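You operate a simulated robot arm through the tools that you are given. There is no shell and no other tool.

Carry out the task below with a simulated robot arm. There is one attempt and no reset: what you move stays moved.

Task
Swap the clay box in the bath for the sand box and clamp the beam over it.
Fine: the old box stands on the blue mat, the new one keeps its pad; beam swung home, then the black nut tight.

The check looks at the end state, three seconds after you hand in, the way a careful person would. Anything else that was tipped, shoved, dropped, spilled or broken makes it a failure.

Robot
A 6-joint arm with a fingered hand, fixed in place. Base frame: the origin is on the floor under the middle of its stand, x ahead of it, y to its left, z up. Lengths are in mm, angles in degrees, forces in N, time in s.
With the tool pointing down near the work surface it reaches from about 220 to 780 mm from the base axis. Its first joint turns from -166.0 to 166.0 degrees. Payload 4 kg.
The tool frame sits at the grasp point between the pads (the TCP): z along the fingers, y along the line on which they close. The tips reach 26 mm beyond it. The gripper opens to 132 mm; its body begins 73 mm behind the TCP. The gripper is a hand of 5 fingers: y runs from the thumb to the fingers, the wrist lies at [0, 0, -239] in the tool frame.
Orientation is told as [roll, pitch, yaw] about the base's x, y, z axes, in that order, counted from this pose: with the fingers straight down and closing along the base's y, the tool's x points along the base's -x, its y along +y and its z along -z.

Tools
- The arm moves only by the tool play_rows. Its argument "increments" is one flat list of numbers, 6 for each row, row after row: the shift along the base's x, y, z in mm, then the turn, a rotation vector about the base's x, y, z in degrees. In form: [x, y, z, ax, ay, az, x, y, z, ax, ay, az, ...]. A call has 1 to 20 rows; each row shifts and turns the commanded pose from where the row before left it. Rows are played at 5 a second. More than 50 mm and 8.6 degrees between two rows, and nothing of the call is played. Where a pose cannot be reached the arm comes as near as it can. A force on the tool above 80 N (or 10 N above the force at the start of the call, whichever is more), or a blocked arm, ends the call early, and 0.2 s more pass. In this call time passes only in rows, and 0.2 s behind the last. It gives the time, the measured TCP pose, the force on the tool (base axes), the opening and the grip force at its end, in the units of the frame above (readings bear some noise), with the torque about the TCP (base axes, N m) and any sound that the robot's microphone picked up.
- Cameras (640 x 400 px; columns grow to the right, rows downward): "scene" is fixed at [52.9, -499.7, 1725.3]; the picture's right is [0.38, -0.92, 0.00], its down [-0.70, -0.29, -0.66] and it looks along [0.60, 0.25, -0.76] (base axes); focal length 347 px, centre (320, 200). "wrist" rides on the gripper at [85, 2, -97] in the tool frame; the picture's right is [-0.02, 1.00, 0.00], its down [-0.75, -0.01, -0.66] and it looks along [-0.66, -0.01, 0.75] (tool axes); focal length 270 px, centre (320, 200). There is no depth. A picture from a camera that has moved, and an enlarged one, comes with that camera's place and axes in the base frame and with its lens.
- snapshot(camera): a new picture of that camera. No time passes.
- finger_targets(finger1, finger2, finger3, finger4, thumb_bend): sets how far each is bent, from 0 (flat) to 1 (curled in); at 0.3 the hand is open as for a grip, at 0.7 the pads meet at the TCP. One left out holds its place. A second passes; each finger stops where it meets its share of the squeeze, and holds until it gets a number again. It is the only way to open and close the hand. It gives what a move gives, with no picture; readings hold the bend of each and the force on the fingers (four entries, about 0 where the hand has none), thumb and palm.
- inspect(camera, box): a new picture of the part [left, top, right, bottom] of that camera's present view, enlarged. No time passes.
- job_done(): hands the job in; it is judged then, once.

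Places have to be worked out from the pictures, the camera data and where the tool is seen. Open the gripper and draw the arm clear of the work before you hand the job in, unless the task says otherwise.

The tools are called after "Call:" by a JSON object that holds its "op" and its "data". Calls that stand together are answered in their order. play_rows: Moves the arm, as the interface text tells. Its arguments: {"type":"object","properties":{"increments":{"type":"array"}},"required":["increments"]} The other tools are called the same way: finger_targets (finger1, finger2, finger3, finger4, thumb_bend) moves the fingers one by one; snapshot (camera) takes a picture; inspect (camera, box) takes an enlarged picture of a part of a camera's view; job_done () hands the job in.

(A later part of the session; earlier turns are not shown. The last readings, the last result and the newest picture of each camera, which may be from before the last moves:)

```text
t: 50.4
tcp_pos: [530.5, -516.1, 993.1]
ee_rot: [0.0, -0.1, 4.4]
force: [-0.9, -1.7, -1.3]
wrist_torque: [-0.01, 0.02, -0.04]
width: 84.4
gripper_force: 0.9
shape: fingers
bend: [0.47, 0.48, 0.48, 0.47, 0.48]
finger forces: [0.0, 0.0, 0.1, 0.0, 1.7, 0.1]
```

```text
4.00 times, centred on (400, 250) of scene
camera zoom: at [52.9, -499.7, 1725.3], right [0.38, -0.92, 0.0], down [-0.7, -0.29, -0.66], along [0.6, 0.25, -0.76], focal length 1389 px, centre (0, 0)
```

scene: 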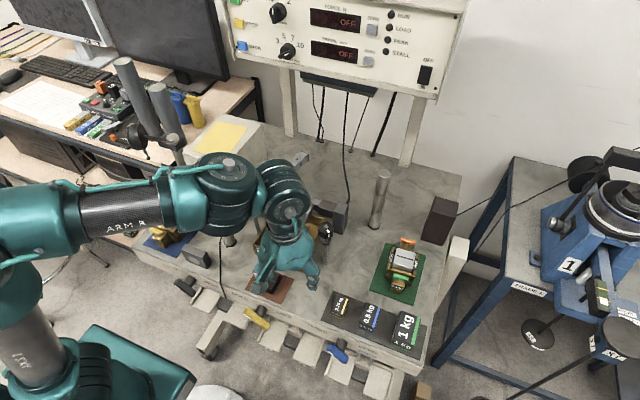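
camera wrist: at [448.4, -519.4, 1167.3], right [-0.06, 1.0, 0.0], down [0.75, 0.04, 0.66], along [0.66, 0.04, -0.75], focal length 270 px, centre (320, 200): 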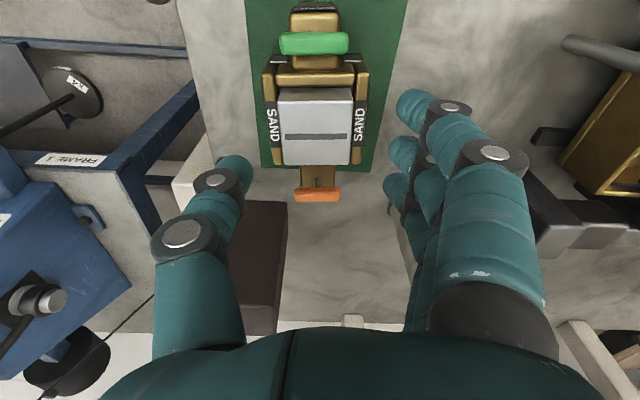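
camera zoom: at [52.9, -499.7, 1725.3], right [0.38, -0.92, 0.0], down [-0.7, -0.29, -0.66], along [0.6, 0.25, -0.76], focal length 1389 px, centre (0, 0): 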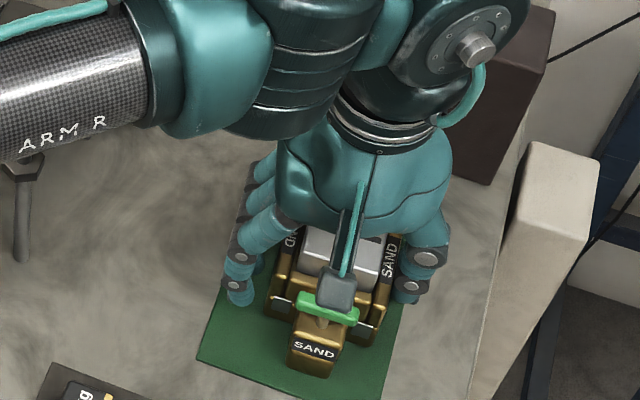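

The box is centred in x but sits 3 mm towards the thumb. I shift the hand −3 mm in y and regrip with thumb and the two middle fingers only.

Call:
{"op": "play_rows", "data": {"increments": [0.2, -1.5, 0, 0, 0, 0, 0, -1.5, 0, 0, 0, 0]}}

Call:
{"op": "finger_targets", "data": {"finger2": 0.6, "finger3": 0.6, "thumb_bend": 0.6}}

Call:
{"op": "finger_targets", "data": {"finger2": 0.8, "finger3": 0.8, "thumb_bend": 0.8}}

Call:
{"op": "inspect", "data": {"camera": "wrist", "box": [190, 0, 450, 230]}}

```text
t: 51.0
tcp_pos: [531.4, -520.8, 993.4]
ee_rot: [-0.1, -0.1, 4.4]
force: [-0.8, -1.3, 0.0]
wrist_torque: [-0.03, 0.0, -0.04]
width: 83.2
gripper_force: 0.2
shape: fingers
bend: [0.47, 0.48, 0.48, 0.47, 0.48]
finger forces: [0.0, 0.1, 0.0, 0.0, 0.1, 0.0]
```

```text
t: 52.0
tcp_pos: [530.6, -519.8, 993.3]
ee_rot: [0.0, 0.0, 4.4]
force: [1.2, -2.6, 0.6]
wrist_torque: [0.17, -0.02, -0.03]
width: 79.8
gripper_force: 13.5
shape: fingers
bend: [0.47, 0.52, 0.52, 0.47, 0.54]
finger forces: [0.0, 6.2, 5.9, 0.1, 15.3, 0.0]
```

```text
t: 53.0
tcp_pos: [531.4, -519.7, 993.5]
ee_rot: [0.1, -0.2, 4.3]
force: [1.7, -9.0, 0.6]
wrist_torque: [-0.1, -0.03, -0.03]
width: 78.1
gripper_force: 20.6
shape: fingers
bend: [0.47, 0.51, 0.51, 0.47, 0.58]
finger forces: [0.1, 7.7, 7.7, 0.0, 25.1, 0.0]
```

```text
1.74 times, centred on (320, 115) of wrist
camera zoom: at [447.0, -524.6, 1090.3], right [-0.06, 1.0, 0.0], down [0.75, 0.04, 0.66], along [0.66, 0.04, -0.75], focal length 470 px, centre (320, 348)
```

zoom: 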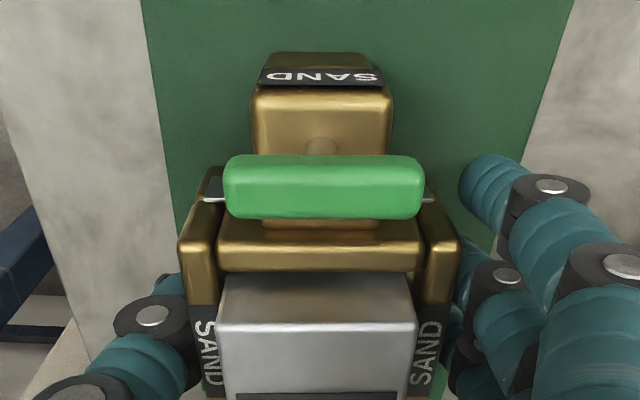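

The middle fingers cap at 7.7 N each, so I add light support from the outer fingers (0.57, below the level at which one slipped off) before lifting.

Call:
{"op": "finger_targets", "data": {"finger1": 0.57, "finger4": 0.57, "thumb_bend": 0.72}}

Call:
{"op": "play_rows", "data": {"increments": [0, 0, 2, 0, 0, 0, 0, 0, 2, 0, 0, 0, 0, 0, 3, 0, 0, 0, 0, 0, 3, 0, 0, 0, 0, 0, 0, 0, 0, 0]}}

Call:
{"op": "inspect", "data": {"camera": "wrist", "box": [190, 0, 450, 230]}}

```text
t: 54.0
tcp_pos: [531.2, -519.6, 992.9]
ee_rot: [0.1, 0.0, 4.4]
force: [-0.8, -0.7, 0.2]
wrist_torque: [0.34, 0.06, -0.02]
width: 71.8
gripper_force: 24.0
shape: fingers
bend: [0.52, 0.51, 0.52, 0.52, 0.58]
finger forces: [3.5, 8.4, 8.4, 3.6, 24.1, 0.0]
```

```text
t: 55.2
tcp_pos: [531.7, -518.9, 1003.0]
ee_rot: [0.0, 0.0, 4.3]
force: [-0.3, 0.2, -9.7]
wrist_torque: [-0.03, 0.01, -0.02]
width: 67.9
gripper_force: 21.6
shape: fingers
bend: [0.54, 0.51, 0.51, 0.52, 0.59]
finger forces: [2.0, 8.0, 8.2, 3.8, 21.2, 0.1]
```

```text
1.74 times, centred on (320, 115) of wrist
camera zoom: at [447.1, -524.0, 1100.0], right [-0.06, 1.0, 0.0], down [0.75, 0.04, 0.66], along [0.66, 0.04, -0.75], focal length 470 px, centre (320, 348)
```

zoom: 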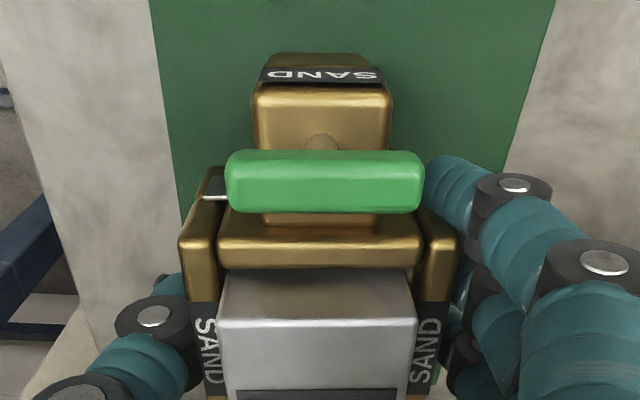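

Finger 1 again tends to slip round the corner, so I take both outer fingers off and test whether the thumb and middle fingers alone hold the box here, 10 mm above the mat.

Call:
{"op": "finger_targets", "data": {"finger1": 0.47, "finger2": 0.85, "finger3": 0.85, "finger4": 0.49}}

Call:
{"op": "play_rows", "data": {"increments": [0, 0, 0, 0, 0, 0, 0, 0, 0, 0, 0, 0, 0, 0, 0, 0, 0, 0]}}

Call:
{"op": "inspect", "data": {"camera": "wrist", "box": [190, 0, 450, 230]}}

```text
t: 56.2
tcp_pos: [530.7, -519.8, 1003.0]
ee_rot: [0.0, -0.1, 4.4]
force: [0.5, -0.3, -11.9]
wrist_torque: [-0.07, 0.0, -0.03]
width: 72.6
gripper_force: 16.8
shape: fingers
bend: [0.47, 0.47, 0.47, 0.47, 0.61]
finger forces: [0.1, 7.5, 7.5, 1.5, 15.9, 0.1]
```

```text
t: 57.0
tcp_pos: [530.6, -519.7, 1002.6]
ee_rot: [0.1, -0.1, 4.3]
force: [-0.9, -0.8, -10.3]
wrist_torque: [-0.06, 0.01, -0.01]
width: 72.7
gripper_force: 16.1
shape: fingers
bend: [0.47, 0.47, 0.47, 0.47, 0.61]
finger forces: [0.2, 7.5, 7.3, 1.5, 15.9, 0.0]
```

```text
1.74 times, centred on (320, 115) of wrist
camera zoom: at [447.1, -524.1, 1100.0], right [-0.06, 1.0, 0.0], down [0.75, 0.04, 0.66], along [0.66, 0.04, -0.75], focal length 470 px, centre (320, 348)
```

zoom: 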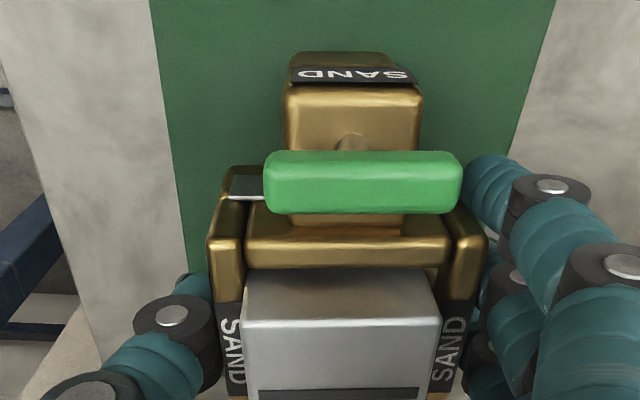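

The thumb overpowered the two fingers and pushed the box 8 mm sideways, though it holds without slipping. I move the thumb back to 0.56 as the fixed side, letting the force-limited fingers follow and recentre the box.

Call:
{"op": "finger_targets", "data": {"thumb_bend": 0.58}}

Call:
{"op": "finger_targets", "data": {"thumb_bend": 0.56}}

Call:
{"op": "inspect", "data": {"camera": "wrist", "box": [190, 0, 450, 230]}}

```text
t: 58.0
tcp_pos: [532.1, -518.7, 1002.9]
ee_rot: [-0.1, 0.0, 4.5]
force: [-0.6, 0.2, -11.3]
wrist_torque: [0.0, -0.03, 0.0]
width: 80.1
gripper_force: 9.6
shape: fingers
bend: [0.47, 0.49, 0.5, 0.49, 0.53]
finger forces: [0.1, 4.6, 4.9, 0.0, 8.8, 0.0]
```

```text
t: 59.0
tcp_pos: [531.3, -519.7, 1003.2]
ee_rot: [0.0, -0.1, 4.5]
force: [-0.3, 0.3, -11.2]
wrist_torque: [0.0, -0.01, 0.0]
width: 80.5
gripper_force: 7.2
shape: fingers
bend: [0.47, 0.49, 0.5, 0.49, 0.52]
finger forces: [0.1, 4.0, 3.9, 0.1, 7.9, 0.0]
```

```text
1.74 times, centred on (320, 115) of wrist
camera zoom: at [447.1, -524.1, 1100.0], right [-0.06, 1.0, 0.0], down [0.75, 0.04, 0.66], along [0.66, 0.04, -0.75], focal length 470 px, centre (320, 348)
```

zoom: 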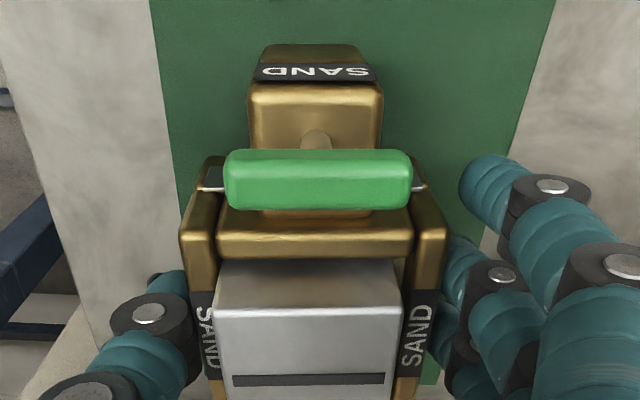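

The fingers hold position rather than follow, and the box crept a few mm down, so I set it back on the mat to take a clean, balanced grip.

Call:
{"op": "play_rows", "data": {"increments": [0, 0, -1.5, 0, 0, 0, 0, 0, -1.5, 0, 0, 0]}}

Call:
{"op": "play_rows", "data": {"increments": [0, 0, -1, 0, 0, 0, 0, 0, -1, 0, 0, 0]}}

```text
t: 59.6
tcp_pos: [530.6, -518.6, 1000.8]
ee_rot: [0.0, -0.1, 4.4]
force: [-3.7, -0.8, -5.8]
wrist_torque: [0.11, 0.08, 0.07]
width: 80.5
gripper_force: 9.0
shape: fingers
bend: [0.47, 0.5, 0.51, 0.49, 0.52]
finger forces: [0.1, 3.7, 4.3, 0.0, 9.2, 0.0]
```

```text
t: 60.2
tcp_pos: [530.7, -520.1, 998.3]
ee_rot: [-0.1, -0.2, 4.3]
force: [-2.8, -3.1, 0.4]
wrist_torque: [0.29, 0.07, 0.04]
width: 81.1
gripper_force: 8.8
shape: fingers
bend: [0.47, 0.51, 0.52, 0.49, 0.52]
finger forces: [0.0, 3.9, 4.4, 0.0, 10.5, 0.0]
```

It is touching the mat at TCP z≈999 (so it had slipped about 6 mm). One more mm down, then release.

Call:
{"op": "play_rows", "data": {"increments": [0, 0, -1, 0, 0, 0]}}

Call:
{"op": "finger_targets", "data": {"finger1": 0.47, "finger2": 0.47, "finger3": 0.47, "finger4": 0.47, "thumb_bend": 0.47}}

Call:
{"op": "inspect", "data": {"camera": "wrist", "box": [190, 0, 450, 230]}}

Call:
{"op": "inspect", "data": {"camera": "scene", "box": [340, 200, 460, 300]}}

```text
t: 60.6
tcp_pos: [531.4, -520.1, 998.3]
ee_rot: [0.0, -0.2, 4.5]
force: [-4.4, -1.7, 7.6]
wrist_torque: [0.2, 0.1, -0.01]
width: 81.3
gripper_force: 9.6
shape: fingers
bend: [0.47, 0.51, 0.52, 0.49, 0.52]
finger forces: [0.1, 4.0, 4.4, 0.1, 10.8, 0.0]
```

```text
t: 61.6
tcp_pos: [530.4, -518.3, 997.1]
ee_rot: [0.1, -0.1, 4.4]
force: [0.1, -0.2, -0.6]
wrist_torque: [-0.04, 0.01, 0.02]
width: 84.4
gripper_force: 0.1
shape: fingers
bend: [0.47, 0.47, 0.47, 0.47, 0.47]
finger forces: [0.1, 0.0, 0.0, 0.0, 0.0, 0.0]
```

```text
1.74 times, centred on (320, 115) of wrist
camera zoom: at [447.0, -524.0, 1094.3], right [-0.06, 1.0, 0.0], down [0.75, 0.04, 0.66], along [0.66, 0.04, -0.75], focal length 470 px, centre (320, 348)
```

zoom: 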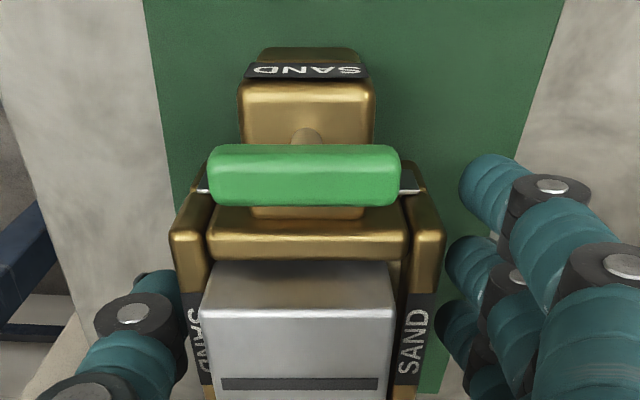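

```text
4.00 times, centred on (400, 250) of scene
camera zoom: at [52.9, -499.7, 1725.3], right [0.38, -0.92, 0.0], down [-0.7, -0.29, -0.66], along [0.6, 0.25, -0.76], focal length 1389 px, centre (0, 0)
```

zoom: 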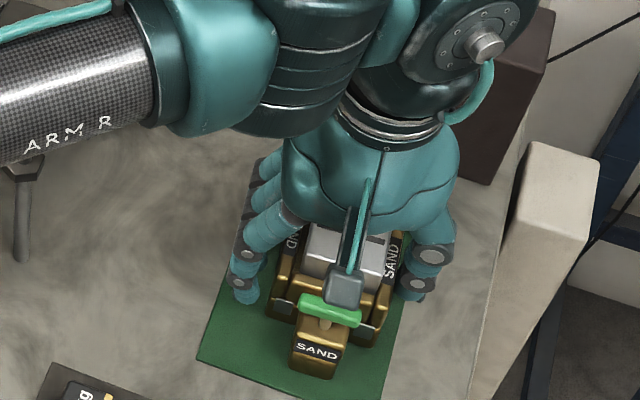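

The box and pad are sound on the mat. I recentre (−1 mm in y), go back down to z≈993, and grip with middle fingers at 0.70 and the thumb limited to 0.60 so both sides balance.

Call:
{"op": "play_rows", "data": {"increments": [0, -1, -2, 0, 0, 0, 0, 0, -2, 0, 0, 0]}}

Call:
{"op": "finger_targets", "data": {"finger2": 0.58, "finger3": 0.58, "thumb_bend": 0.57}}

Call:
{"op": "finger_targets", "data": {"finger2": 0.72, "finger3": 0.72, "thumb_bend": 0.61}}

Call:
{"op": "inspect", "data": {"camera": "wrist", "box": [190, 0, 450, 230]}}

```text
t: 62.2
tcp_pos: [531.3, -522.0, 994.4]
ee_rot: [0.0, -0.1, 4.4]
force: [0.2, 0.7, -0.8]
wrist_torque: [0.01, -0.04, -0.01]
width: 84.2
gripper_force: 0.1
shape: fingers
bend: [0.47, 0.47, 0.47, 0.47, 0.47]
finger forces: [0.1, 0.0, 0.0, 0.0, 0.0, 0.1]
```

```text
t: 63.2
tcp_pos: [531.8, -520.6, 993.1]
ee_rot: [0.1, -0.1, 4.4]
force: [0.7, -2.3, -0.6]
wrist_torque: [0.05, 0.02, -0.02]
width: 80.2
gripper_force: 8.7
shape: fingers
bend: [0.47, 0.51, 0.52, 0.47, 0.52]
finger forces: [0.0, 4.0, 3.7, 0.0, 9.7, 0.0]
```

```text
t: 64.2
tcp_pos: [530.7, -522.4, 992.8]
ee_rot: [0.0, -0.1, 4.5]
force: [0.4, -2.4, 0.7]
wrist_torque: [0.13, 0.03, 0.0]
width: 80.0
gripper_force: 15.6
shape: fingers
bend: [0.47, 0.52, 0.52, 0.47, 0.55]
finger forces: [0.0, 7.1, 7.1, 0.0, 16.8, 0.0]
```

```text
1.74 times, centred on (320, 115) of wrist
camera zoom: at [447.0, -525.2, 1090.3], right [-0.06, 1.0, 0.0], down [0.75, 0.04, 0.66], along [0.66, 0.04, -0.75], focal length 470 px, centre (320, 348)
```

zoom: 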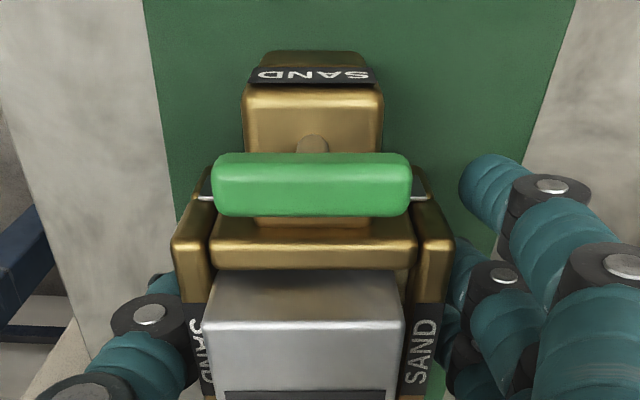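

Balanced at about 15–17 N per side. I lift 8 mm and hold to test for slip.

Call:
{"op": "play_rows", "data": {"increments": [0, 0, 1.5, 0, 0, 0, 0, 0, 1.5, 0, 0, 0, 0, 0, 2, 0, 0, 0, 0, 0, 3, 0, 0, 0, 0, 0, 0, 0, 0, 0]}}

Call:
{"op": "inspect", "data": {"camera": "wrist", "box": [190, 0, 450, 230]}}

Call:
{"op": "play_rows", "data": {"increments": [0, 0, 0, 0, 0, 0, 0, 0, 0, 0, 0, 0, 0, 0, 0, 0, 0, 0, 0, 0, 0, 0, 0, 0, 0, 0, 0, 0, 0, 0]}}

Call:
{"op": "inspect", "data": {"camera": "wrist", "box": [190, 0, 450, 230]}}

```text
t: 65.4
tcp_pos: [531.3, -521.0, 1000.7]
ee_rot: [0.0, -0.1, 4.3]
force: [0.5, 0.0, -12.3]
wrist_torque: [0.01, -0.01, 0.0]
width: 79.9
gripper_force: 14.8
shape: fingers
bend: [0.47, 0.51, 0.52, 0.47, 0.55]
finger forces: [0.1, 7.5, 7.4, 0.0, 14.8, 0.0]
```

```text
1.74 times, centred on (320, 115) of wrist
camera zoom: at [447.2, -525.0, 1098.1], right [-0.06, 1.0, 0.0], down [0.75, 0.04, 0.66], along [0.66, 0.04, -0.75], focal length 470 px, centre (320, 348)
```

zoom: 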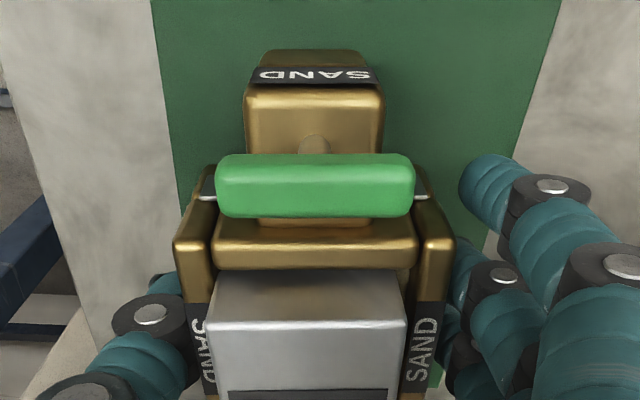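

```text
t: 66.6
tcp_pos: [532.0, -521.7, 1001.8]
ee_rot: [0.0, -0.1, 4.4]
force: [-0.5, 1.4, -10.8]
wrist_torque: [0.02, 0.03, -0.01]
width: 80.1
gripper_force: 14.3
shape: fingers
bend: [0.47, 0.51, 0.52, 0.47, 0.55]
finger forces: [0.0, 7.6, 7.3, 0.0, 14.8, 0.0]
```

```text
1.74 times, centred on (320, 115) of wrist
camera zoom: at [447.2, -525.0, 1098.1], right [-0.06, 1.0, 0.0], down [0.75, 0.04, 0.66], along [0.66, 0.04, -0.75], focal length 470 px, centre (320, 348)
```

zoom: 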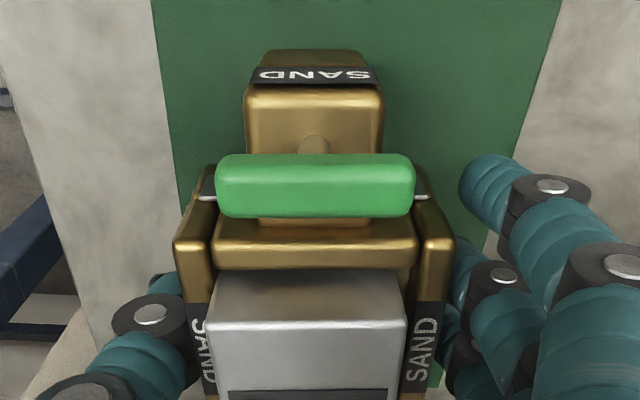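

No slip and level. I raise it gently further to about z≈1045.

Call:
{"op": "play_rows", "data": {"increments": [0, 0, 3, 0, 0, 0, 0, 0, 5, 0, 0, 0, 0, 0, 7, 0, 0, 0, 0, 0, 8, 0, 0, 0, 0, 0, 8, 0, 0, 0, 0, 0, 7, 0, 0, 0, 0, 0, 4, 0, 0, 0, 0, 0, 2, 0, 0, 0]}}

Call:
{"op": "inspect", "data": {"camera": "wrist", "box": [190, 0, 450, 230]}}

Call:
{"op": "inspect", "data": {"camera": "scene", "box": [320, 190, 460, 350]}}

```text
t: 68.4
tcp_pos: [530.7, -521.2, 1044.6]
ee_rot: [0.0, 0.0, 4.5]
force: [0.1, -0.7, -10.5]
wrist_torque: [0.01, -0.01, -0.04]
width: 79.9
gripper_force: 15.5
shape: fingers
bend: [0.47, 0.51, 0.52, 0.47, 0.55]
finger forces: [0.0, 7.6, 7.4, 0.0, 14.8, 0.0]
```

```text
1.74 times, centred on (320, 115) of wrist
camera zoom: at [447.0, -525.6, 1142.4], right [-0.06, 1.0, 0.0], down [0.75, 0.04, 0.66], along [0.66, 0.04, -0.75], focal length 470 px, centre (320, 348)
```

zoom: 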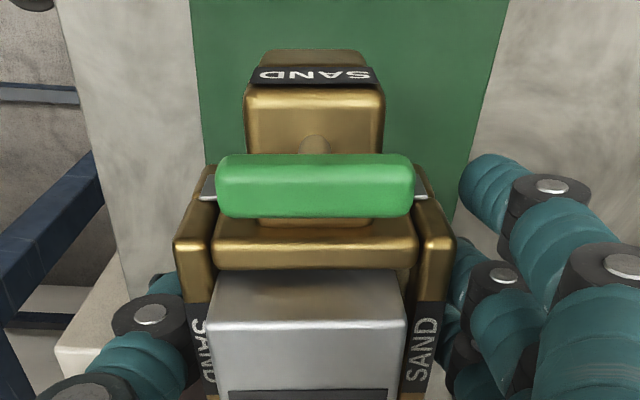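

```text
2.50 times, centred on (390, 270) of scene
camera zoom: at [52.9, -499.7, 1725.3], right [0.38, -0.92, 0.0], down [-0.7, -0.29, -0.66], along [0.6, 0.25, -0.76], focal length 868 px, centre (145, 25)
```

zoom: 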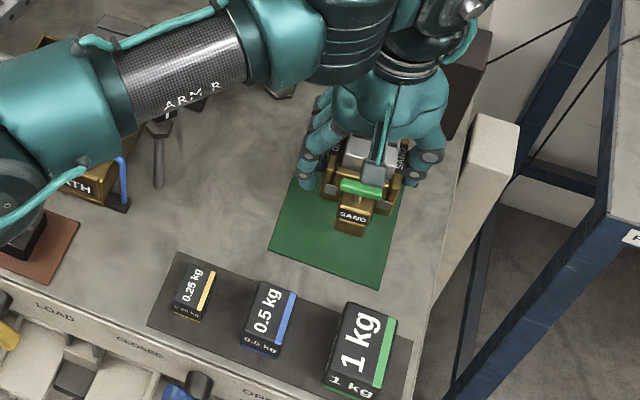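

Held steadily. I move inward and up towards (420,-470,1112), turning the yaw back to zero on the way.

Call:
{"op": "play_rows", "data": {"increments": [-5, 2, 4, 0, 0, -0.3, -10, 5, 7, 0, 0, -0.5, -14, 6, 8, 0, 0, -0.6, -14, 6, 8, 0, 0, -0.6, -14, 6, 8, 0, 0, -0.6, -14, 6, 8, 0, 0, -0.6, -14, 6, 8, 0, 0, -0.6, -14, 7, 8, 0, 0, -0.6, -8, 5, 5, 0, 0, 0, -4, 2, 3, 0, 0, 0]}}

Call:
{"op": "inspect", "data": {"camera": "wrist", "box": [190, 0, 450, 230]}}

```text
t: 70.6
tcp_pos: [421.0, -471.0, 1112.2]
ee_rot: [0.0, -0.1, 0.0]
force: [0.4, -0.3, -11.2]
wrist_torque: [0.05, 0.01, 0.01]
width: 79.8
gripper_force: 14.6
shape: fingers
bend: [0.47, 0.51, 0.52, 0.47, 0.55]
finger forces: [0.1, 7.6, 7.4, 0.1, 14.8, 0.0]
```

```text
1.74 times, centred on (320, 115) of wrist
camera zoom: at [336.2, -467.8, 1209.4], right [0.02, 1.0, 0.0], down [0.75, -0.02, 0.66], along [0.66, -0.01, -0.75], focal length 470 px, centre (320, 348)
```

zoom: 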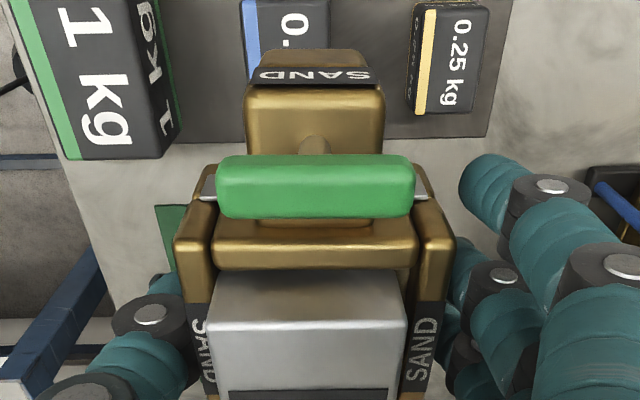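

Steady. Next I bring it in front of the bath: to (350,-395), then along +y to y≈-228 at this height.

Call:
{"op": "play_rows", "data": {"increments": [-6, 5, 0, 0, 0, 0, -12, 10, 0, 0, 0, 0, -14, 14, 0, 0, 0, 0, -14, 14, 0, 0, 0, 0, -13, 14, 0, 0, 0, 0, -8, 14, 0, 0, 0, 0, -4, 16, 0, 0, 0, 0, 0, 18, 0, 0, 0, 0, 0, 18, 0, 0, 0, 0, 0, 18, 0, 0, 0, 0, 0, 18, 0, 0, 0, 0, 0, 18, 0, 0, 0, 0, 0, 18, 0, 0, 0, 0, 0, 16, 0, 0, 0, 0, 0, 14, 0, 0, 0, 0, 0, 10, 0, 0, 0, 0, 0, 6, 0, 0, 0, 0, 0, 2, 0, 0, 0, 0]}}

Call:
{"op": "snapshot", "data": {"camera": "wrist"}}

Call:
{"op": "inspect", "data": {"camera": "scene", "box": [200, 150, 380, 310]}}

```text
t: 74.4
tcp_pos: [348.3, -226.4, 1111.8]
ee_rot: [0.1, -0.1, 0.0]
force: [0.5, -0.2, -10.5]
wrist_torque: [-0.01, 0.05, 0.0]
width: 79.7
gripper_force: 14.1
shape: fingers
bend: [0.47, 0.51, 0.52, 0.47, 0.55]
finger forces: [0.0, 7.5, 7.3, 0.0, 14.5, 0.1]
```

```text
taken
camera wrist: at [264.4, -224.8, 1209.4], right [0.02, 1.0, 0.0], down [0.75, -0.02, 0.66], along [0.66, -0.01, -0.75], focal length 270 px, centre (320, 200)
```

wrist: 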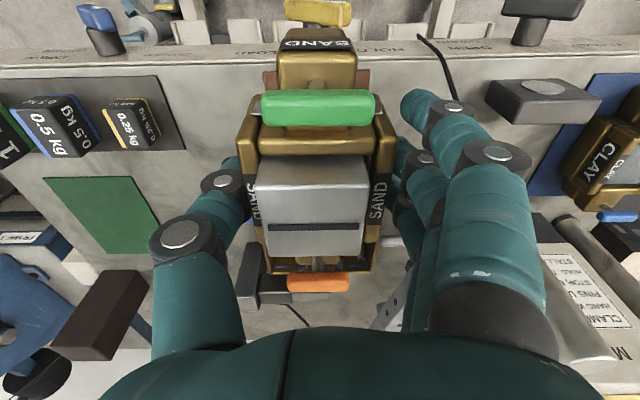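

```text
2.50 times, centred on (290, 230) of scene
camera zoom: at [52.9, -499.7, 1725.3], right [0.38, -0.92, 0.0], down [-0.7, -0.29, -0.66], along [0.6, 0.25, -0.76], focal length 868 px, centre (395, 125)
```

zoom: 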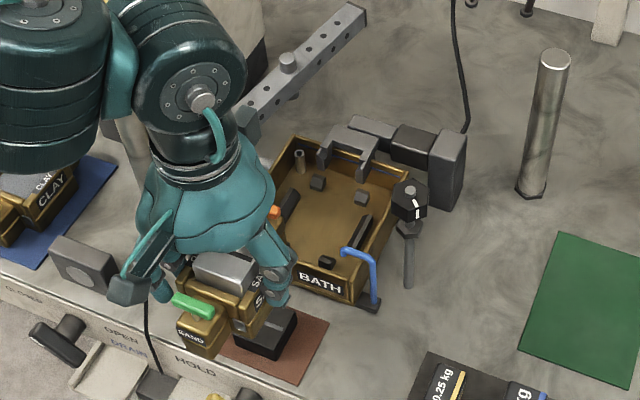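

The grip is unchanged. I zoom to measure the box's yaw and offset in the hand before the final approach.

Call:
{"op": "inspect", "data": {"camera": "wrist", "box": [220, 70, 420, 300]}}

```text
1.74 times, centred on (320, 185) of wrist
camera zoom: at [264.4, -224.8, 1209.4], right [0.02, 1.0, 0.0], down [0.75, -0.02, 0.66], along [0.66, -0.01, -0.75], focal length 470 px, centre (320, 226)
```

zoom: 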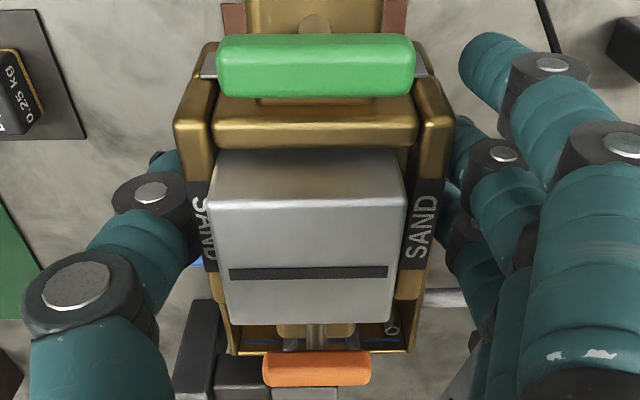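

The sand box sits about −1.2° in yaw in the hand and nearly centred on the TCP. I move forward over the bath to x≈499.6, trimming y by −1.7 mm and yaw by +1.1°.

Call:
{"op": "play_rows", "data": {"increments": [6, 0, 0, 0, 0, 0.2, 12, -0.2, 0, 0, 0, 0.2, 16, -0.2, 0, 0, 0, 0.2, 16, -0.2, 0, 0, 0, 0.2, 16, -0.2, 0, 0, 0, 0.2, 16, -0.2, 0, 0, 0, 0.1, 16, -0.2, 0, 0, 0, 0, 16, -0.2, 0, 0, 0, 0, 16, -0.2, 0, 0, 0, 0, 12, -0.1, 0, 0, 0, 0, 8.6, 0, 0, 0, 0, 0]}}

Call:
{"op": "snapshot", "data": {"camera": "wrist"}}

Call:
{"op": "inspect", "data": {"camera": "wrist", "box": [190, 0, 450, 230]}}

Call:
{"op": "inspect", "data": {"camera": "scene", "box": [240, 160, 360, 280]}}

```text
t: 76.8
tcp_pos: [499.8, -226.8, 1112.9]
ee_rot: [0.0, 0.1, 1.2]
force: [0.8, -0.1, -11.2]
wrist_torque: [0.04, -0.02, 0.01]
width: 79.7
gripper_force: 15.0
shape: fingers
bend: [0.47, 0.51, 0.52, 0.47, 0.55]
finger forces: [0.0, 7.5, 7.3, 0.1, 14.6, 0.0]
```

```text
taken
camera wrist: at [415.1, -228.3, 1209.2], right [0.0, 1.0, 0.0], down [0.75, 0.0, 0.66], along [0.66, 0.0, -0.75], focal length 270 px, centre (320, 200)
```

wrist: 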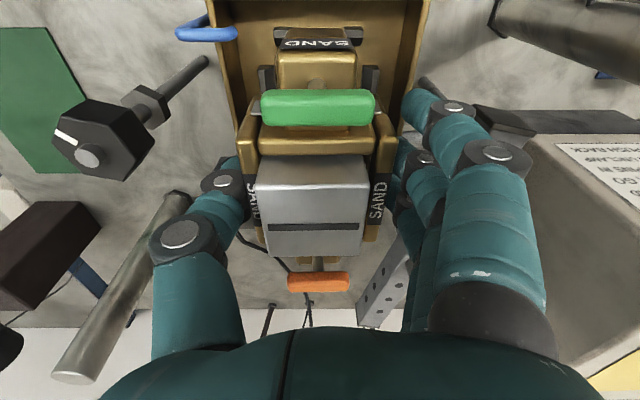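

```text
1.74 times, centred on (320, 115) of wrist
camera zoom: at [415.1, -228.3, 1209.2], right [0.0, 1.0, 0.0], down [0.75, 0.0, 0.66], along [0.66, 0.0, -0.75], focal length 470 px, centre (320, 348)
```

zoom: 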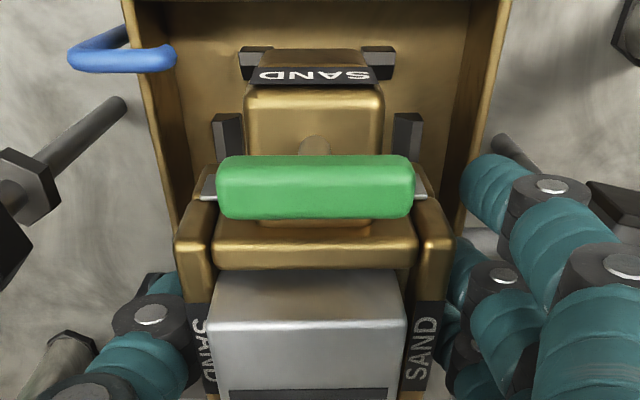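

```text
3.33 times, centred on (300, 220) of scene
camera zoom: at [52.9, -499.7, 1725.3], right [0.38, -0.92, 0.0], down [-0.7, -0.29, -0.66], along [0.6, 0.25, -0.76], focal length 1157 px, centre (387, 133)
```

zoom: 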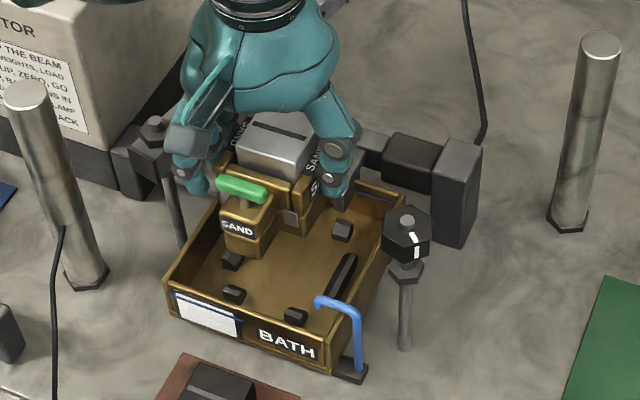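

The box is aligned with the bath in yaw and within about 0.5 mm in y of the rails' centre. I descend to z≈1045 and check.

Call:
{"op": "play_rows", "data": {"increments": [0, 0, -5, 0, 0, 0, 0, 0, -9, 0, 0, 0, 0, 0, -11, 0, 0, 0, 0, 0, -11, 0, 0, 0, 0, 0, -11, 0, 0, 0, 0, 0, -10, 0, 0, 0, 0, 0, -6, 0, 0, 0, 0, 0, -4, 0, 0, 0]}}

Call:
{"op": "inspect", "data": {"camera": "wrist", "box": [190, 0, 450, 230]}}

Call:
{"op": "inspect", "data": {"camera": "scene", "box": [250, 180, 340, 270]}}

```text
t: 78.6
tcp_pos: [499.9, -229.7, 1044.1]
ee_rot: [0.0, -0.2, 1.0]
force: [1.1, -1.2, -11.2]
wrist_torque: [0.0, 0.0, -0.03]
width: 80.0
gripper_force: 14.5
shape: fingers
bend: [0.47, 0.51, 0.52, 0.47, 0.55]
finger forces: [0.0, 7.4, 7.4, 0.0, 14.4, 0.0]
```

```text
1.74 times, centred on (320, 115) of wrist
camera zoom: at [415.4, -228.0, 1141.8], right [0.0, 1.0, 0.0], down [0.75, 0.0, 0.66], along [0.66, 0.0, -0.75], focal length 470 px, centre (320, 348)
```

zoom: 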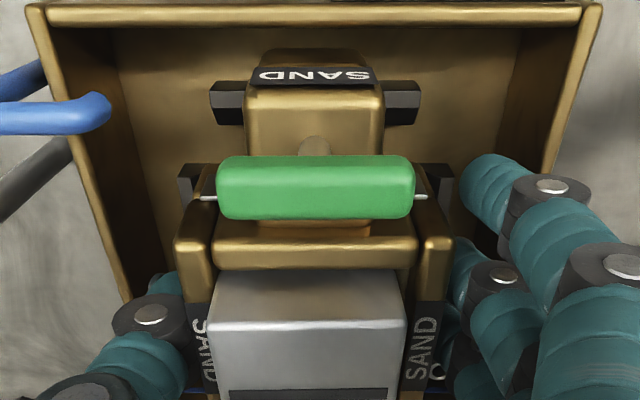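

```text
4.44 times, centred on (295, 225) of scene
camera zoom: at [52.9, -499.7, 1725.3], right [0.38, -0.92, 0.0], down [-0.7, -0.29, -0.66], along [0.6, 0.25, -0.76], focal length 1543 px, centre (431, 89)
```

zoom: 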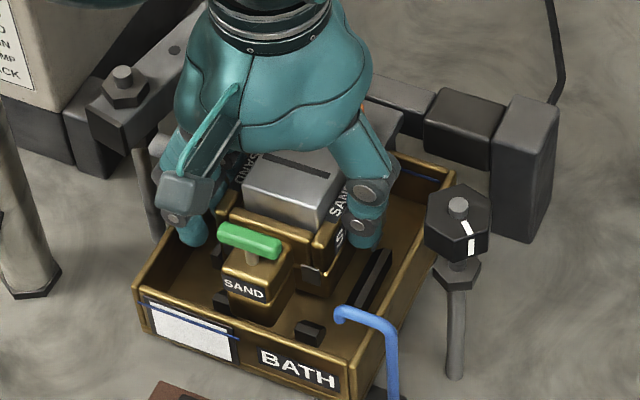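

The front tongue lines up between the front blocks. I descend slowly to about z≈1022.

Call:
{"op": "play_rows", "data": {"increments": [0, 0, -6, 0, 0, 0, 0, 0, -6, 0, 0, 0, 0, 0, -5, 0, 0, 0, 0, 0, -5, 0, 0, 0]}}

Call:
{"op": "inspect", "data": {"camera": "wrist", "box": [190, 0, 450, 230]}}

Call:
{"op": "inspect", "data": {"camera": "scene", "box": [250, 180, 340, 270]}}

```text
t: 79.6
tcp_pos: [499.8, -228.0, 1022.6]
ee_rot: [0.0, -0.1, 1.1]
force: [-0.9, 0.1, -11.5]
wrist_torque: [0.03, 0.04, -0.02]
width: 79.8
gripper_force: 14.8
shape: fingers
bend: [0.47, 0.51, 0.52, 0.47, 0.55]
finger forces: [0.0, 7.3, 7.3, 0.1, 14.5, 0.1]
```

```text
1.74 times, centred on (320, 115) of wrist
camera zoom: at [415.2, -228.0, 1120.2], right [0.0, 1.0, 0.0], down [0.75, 0.0, 0.66], along [0.66, 0.0, -0.75], focal length 470 px, centre (320, 348)
```

zoom: 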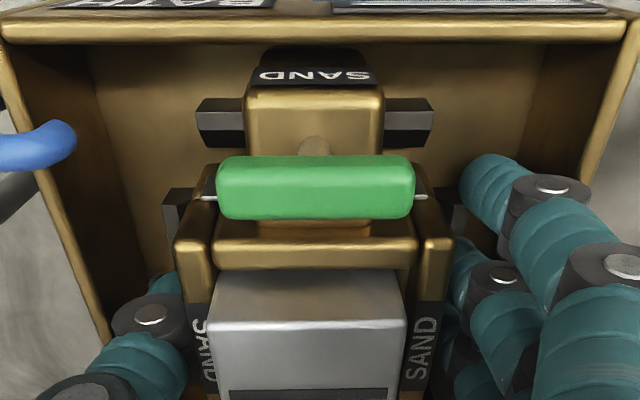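

```text
4.44 times, centred on (295, 225) of scene
camera zoom: at [52.9, -499.7, 1725.3], right [0.38, -0.92, 0.0], down [-0.7, -0.29, -0.66], along [0.6, 0.25, -0.76], focal length 1543 px, centre (431, 89)
```

zoom: 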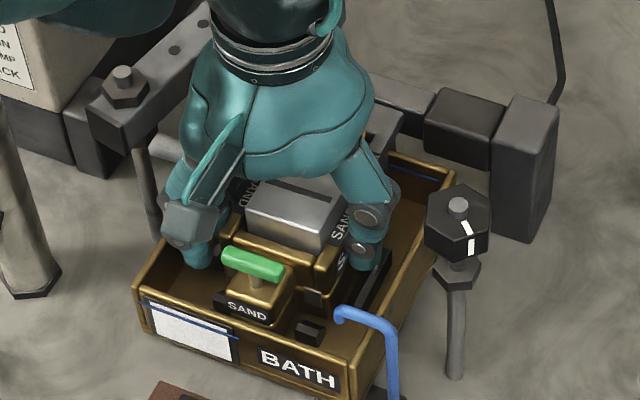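

Free so far. I go on down in small steps to find the floor contact, expected near z≈1014.

Call:
{"op": "play_rows", "data": {"increments": [0, 0, -2, 0, 0, 0, 0, 0, -2, 0, 0, 0, 0, 0, -1.5, 0, 0, 0]}}

Call:
{"op": "play_rows", "data": {"increments": [0, 0, -1, 0, 0, 0, 0, 0, -1, 0, 0, 0]}}

```text
t: 80.4
tcp_pos: [499.9, -229.4, 1017.0]
ee_rot: [0.1, 0.0, 1.2]
force: [-1.4, -0.7, -8.4]
wrist_torque: [0.12, -0.02, 0.01]
width: 79.8
gripper_force: 14.4
shape: fingers
bend: [0.47, 0.51, 0.52, 0.47, 0.55]
finger forces: [0.0, 7.3, 7.4, 0.1, 14.8, 0.0]
```

```text
t: 81.0
tcp_pos: [500.2, -228.6, 1017.0]
ee_rot: [-0.1, -0.3, 1.0]
force: [-1.7, -2.7, 3.1]
wrist_torque: [0.35, 0.03, 0.0]
width: 79.9
gripper_force: 16.3
shape: fingers
bend: [0.47, 0.52, 0.52, 0.47, 0.55]
finger forces: [0.0, 7.5, 7.8, 0.1, 17.0, 0.1]
```

Contact starts at z≈1017, about 2 mm earlier than I predicted. I look closely to see if the box is seated or resting on an edge.

Call:
{"op": "inspect", "data": {"camera": "wrist", "box": [190, 0, 450, 230]}}

Call:
{"op": "inspect", "data": {"camera": "scene", "box": [265, 200, 325, 260]}}

Call:
{"op": "inspect", "data": {"camera": "scene", "box": [280, 190, 340, 230]}}

```text
1.74 times, centred on (320, 115) of wrist
camera zoom: at [415.5, -228.2, 1113.5], right [0.0, 1.0, 0.0], down [0.75, 0.0, 0.66], along [0.66, 0.0, -0.75], focal length 470 px, centre (320, 348)
```

zoom: 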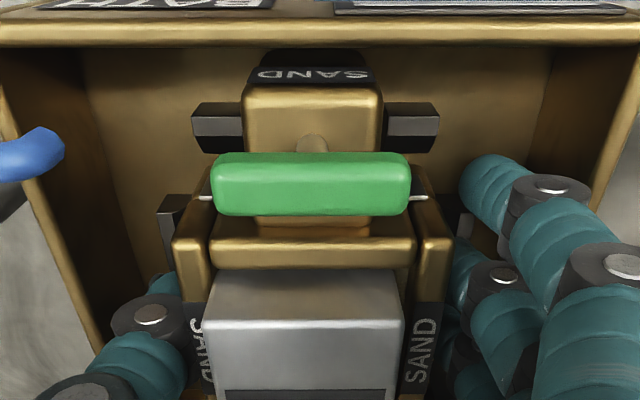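

```text
6.67 times, centred on (295, 230) of scene
camera zoom: at [52.9, -499.7, 1725.3], right [0.38, -0.92, 0.0], down [-0.7, -0.29, -0.66], along [0.6, 0.25, -0.76], focal length 2315 px, centre (487, 0)
```

zoom: 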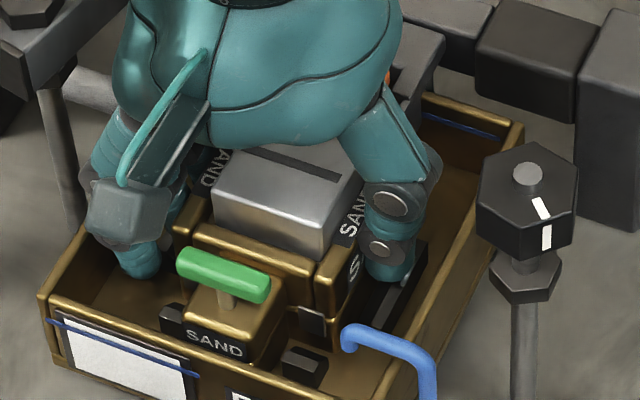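

```text
10.00 times, centred on (310, 210) of scene
camera zoom: at [52.9, -499.7, 1725.3], right [0.38, -0.92, 0.0], down [-0.7, -0.29, -0.66], along [0.6, 0.25, -0.76], focal length 3472 px, centre (420, 100)
```

zoom: 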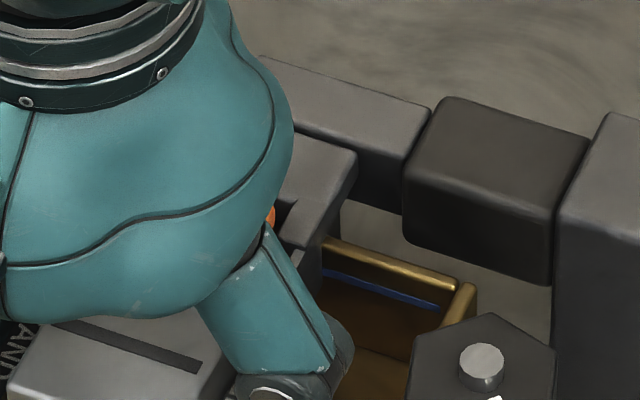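

Working through the picture shifts, the box is at the clay box's seated height within about 0.5 mm and about 1.4 mm further in +x, so it is seated. I release it gently.

Call:
{"op": "finger_targets", "data": {"finger1": 0.47, "finger2": 0.49, "finger3": 0.49, "finger4": 0.47, "thumb_bend": 0.49}}

Call:
{"op": "inspect", "data": {"camera": "wrist", "box": [190, 0, 450, 230]}}

Call:
{"op": "inspect", "data": {"camera": "scene", "box": [265, 200, 325, 260]}}

```text
t: 82.0
tcp_pos: [500.0, -228.8, 1014.0]
ee_rot: [-0.1, -0.1, 1.1]
force: [1.0, -0.4, 0.4]
wrist_torque: [-0.01, -0.01, -0.01]
width: 81.9
gripper_force: 0.1
shape: fingers
bend: [0.47, 0.49, 0.49, 0.47, 0.49]
finger forces: [0.0, 0.1, 0.0, 0.0, 0.4, 0.0]
```

```text
1.74 times, centred on (320, 115) of wrist
camera zoom: at [415.5, -228.1, 1112.9], right [0.0, 1.0, 0.0], down [0.75, 0.0, 0.66], along [0.66, 0.0, -0.75], focal length 470 px, centre (320, 348)
```

zoom: 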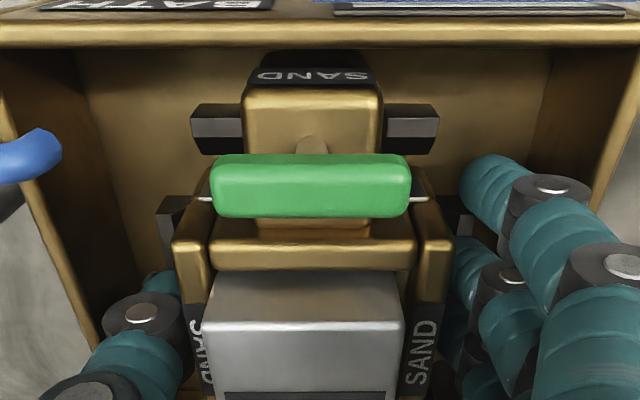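

```text
6.67 times, centred on (295, 230) of scene
camera zoom: at [52.9, -499.7, 1725.3], right [0.38, -0.92, 0.0], down [-0.7, -0.29, -0.66], along [0.6, 0.25, -0.76], focal length 2315 px, centre (487, 0)
```

zoom: 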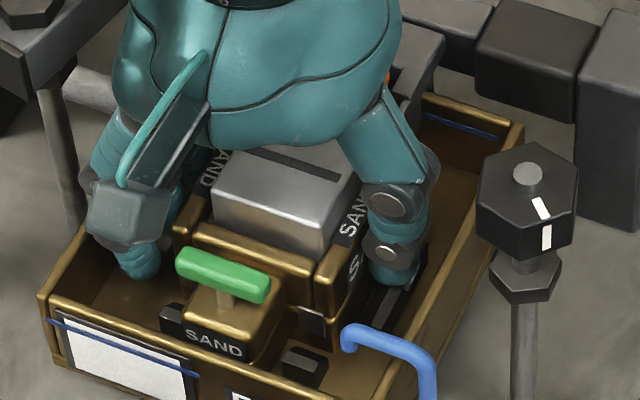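

Released and the box stayed put. I open a touch more and rise straight up.

Call:
{"op": "finger_targets", "data": {"finger2": 0.475, "finger3": 0.475, "thumb_bend": 0.475}}

Call:
{"op": "play_rows", "data": {"increments": [0, 0, 4, 0, 0, 0, 0, 0, 8, 0, 0, 0, 0, 0, 12, 0, 0, 0, 0, 0, 16, 0, 0, 0, 0, 0, 20, 0, 0, 0, 0, 0, 20, 0, 0, 0, 0, 0, 20, 0, 0, 0]}}

Call:
{"op": "snapshot", "data": {"camera": "wrist"}}

Call:
{"op": "inspect", "data": {"camera": "wrist", "box": [190, 0, 450, 230]}}

Call:
{"op": "inspect", "data": {"camera": "scene", "box": [255, 180, 345, 270]}}

```text
t: 83.0
tcp_pos: [499.8, -228.1, 1015.4]
ee_rot: [0.0, -0.1, 1.2]
force: [-0.4, 0.0, 0.6]
wrist_torque: [0.01, 0.03, 0.0]
width: 83.7
gripper_force: 0.1
shape: fingers
bend: [0.47, 0.47, 0.47, 0.47, 0.47]
finger forces: [0.0, 0.0, 0.0, 0.0, 0.1, 0.0]
```

```text
t: 84.6
tcp_pos: [498.8, -227.7, 1116.1]
ee_rot: [0.0, -0.1, 1.1]
force: [-0.4, -0.3, -0.1]
wrist_torque: [-0.05, 0.01, -0.02]
width: 83.8
gripper_force: 0.0
shape: fingers
bend: [0.47, 0.47, 0.47, 0.47, 0.47]
finger forces: [0.0, 0.1, 0.1, 0.0, 0.0, 0.0]
```

```text
taken
camera wrist: at [414.9, -227.8, 1213.0], right [0.0, 1.0, 0.0], down [0.75, 0.0, 0.66], along [0.66, 0.0, -0.75], focal length 270 px, centre (320, 200)
```

wrist: 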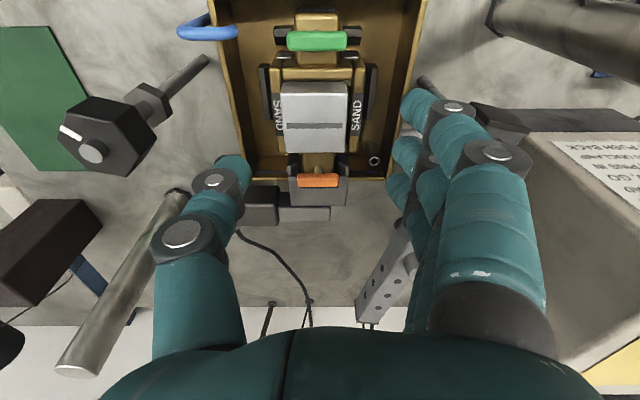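

```text
1.74 times, centred on (320, 115) of wrist
camera zoom: at [414.9, -227.8, 1213.0], right [0.0, 1.0, 0.0], down [0.75, 0.0, 0.66], along [0.66, 0.0, -0.75], focal length 470 px, centre (320, 348)
```

zoom: 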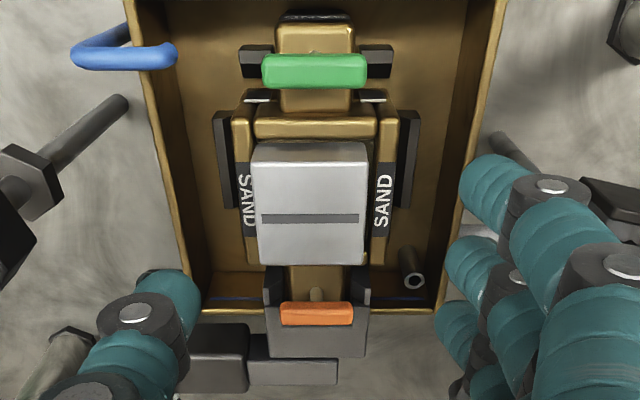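

```text
4.44 times, centred on (300, 225) of scene
camera zoom: at [52.9, -499.7, 1725.3], right [0.38, -0.92, 0.0], down [-0.7, -0.29, -0.66], along [0.6, 0.25, -0.76], focal length 1543 px, centre (409, 89)
```

zoom: 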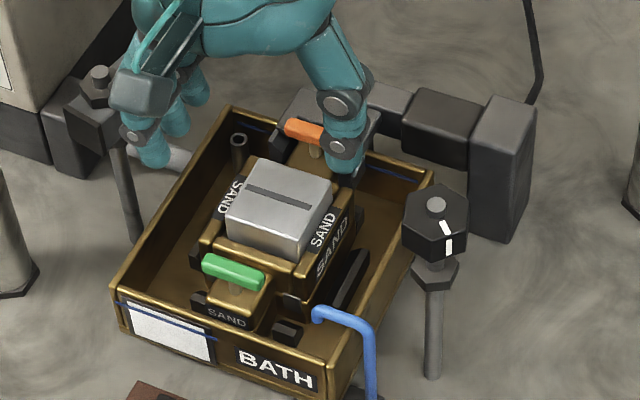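

The sand box is seated: rear tongue in the fork, pad on top. Next is the beam; I draw back and up to view the beam and both studs properly.

Call:
{"op": "play_rows", "data": {"increments": [-20, 5, 10, 0, 0, -0.2, -25, 10, 14, 0, 0, -0.2, -25, 12, 15, 0, 0, -0.3, -25, 15, 16, 0, 0, -0.2, -20, 15, 16, 0, 0, -0.2]}}

Call:
{"op": "snapshot", "data": {"camera": "wrist"}}

Call:
{"op": "inspect", "data": {"camera": "wrist", "box": [290, 120, 430, 300]}}

Call:
{"op": "inspect", "data": {"camera": "scene", "box": [235, 140, 345, 240]}}

```text
t: 85.8
tcp_pos: [384.3, -171.9, 1186.9]
ee_rot: [-0.1, 0.0, -0.1]
force: [-0.6, 0.8, -0.6]
wrist_torque: [-0.01, 0.02, -0.03]
width: 83.8
gripper_force: 0.1
shape: fingers
bend: [0.47, 0.47, 0.47, 0.47, 0.47]
finger forces: [0.1, 0.1, 0.1, 0.1, 0.0, 0.0]
```

```text
taken
camera wrist: at [300.6, -169.5, 1284.1], right [0.02, 1.0, 0.0], down [0.75, -0.02, 0.66], along [0.66, -0.01, -0.75], focal length 270 px, centre (320, 200)
```

wrist: 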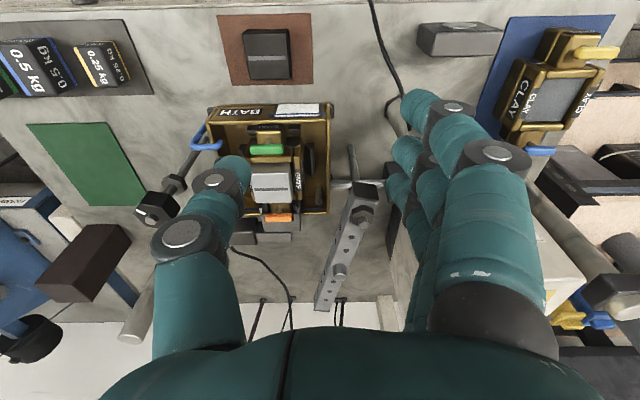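

```text
2.22 times, centred on (360, 210) of wrist
camera zoom: at [300.6, -169.5, 1284.1], right [0.02, 1.0, 0.0], down [0.75, -0.02, 0.66], along [0.66, -0.01, -0.75], focal length 601 px, centre (231, 178)
```

zoom: 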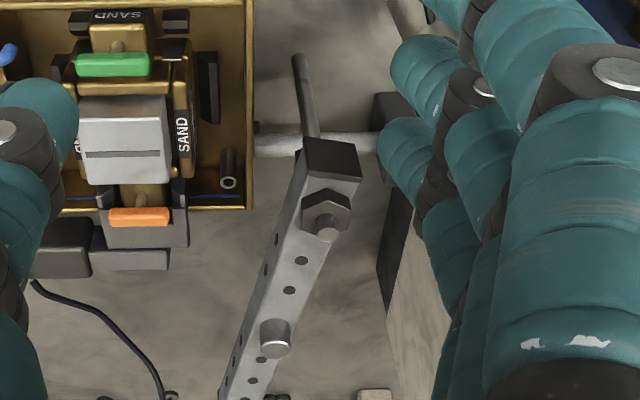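

```text
4.00 times, centred on (290, 190) of scene
camera zoom: at [52.9, -499.7, 1725.3], right [0.38, -0.92, 0.0], down [-0.7, -0.29, -0.66], along [0.6, 0.25, -0.76], focal length 1389 px, centre (440, 240)
```

zoom: 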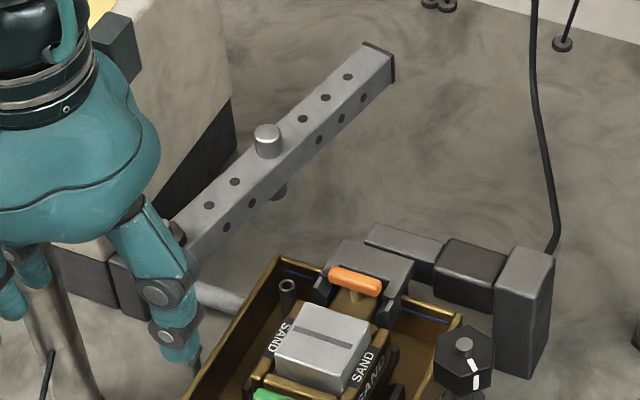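

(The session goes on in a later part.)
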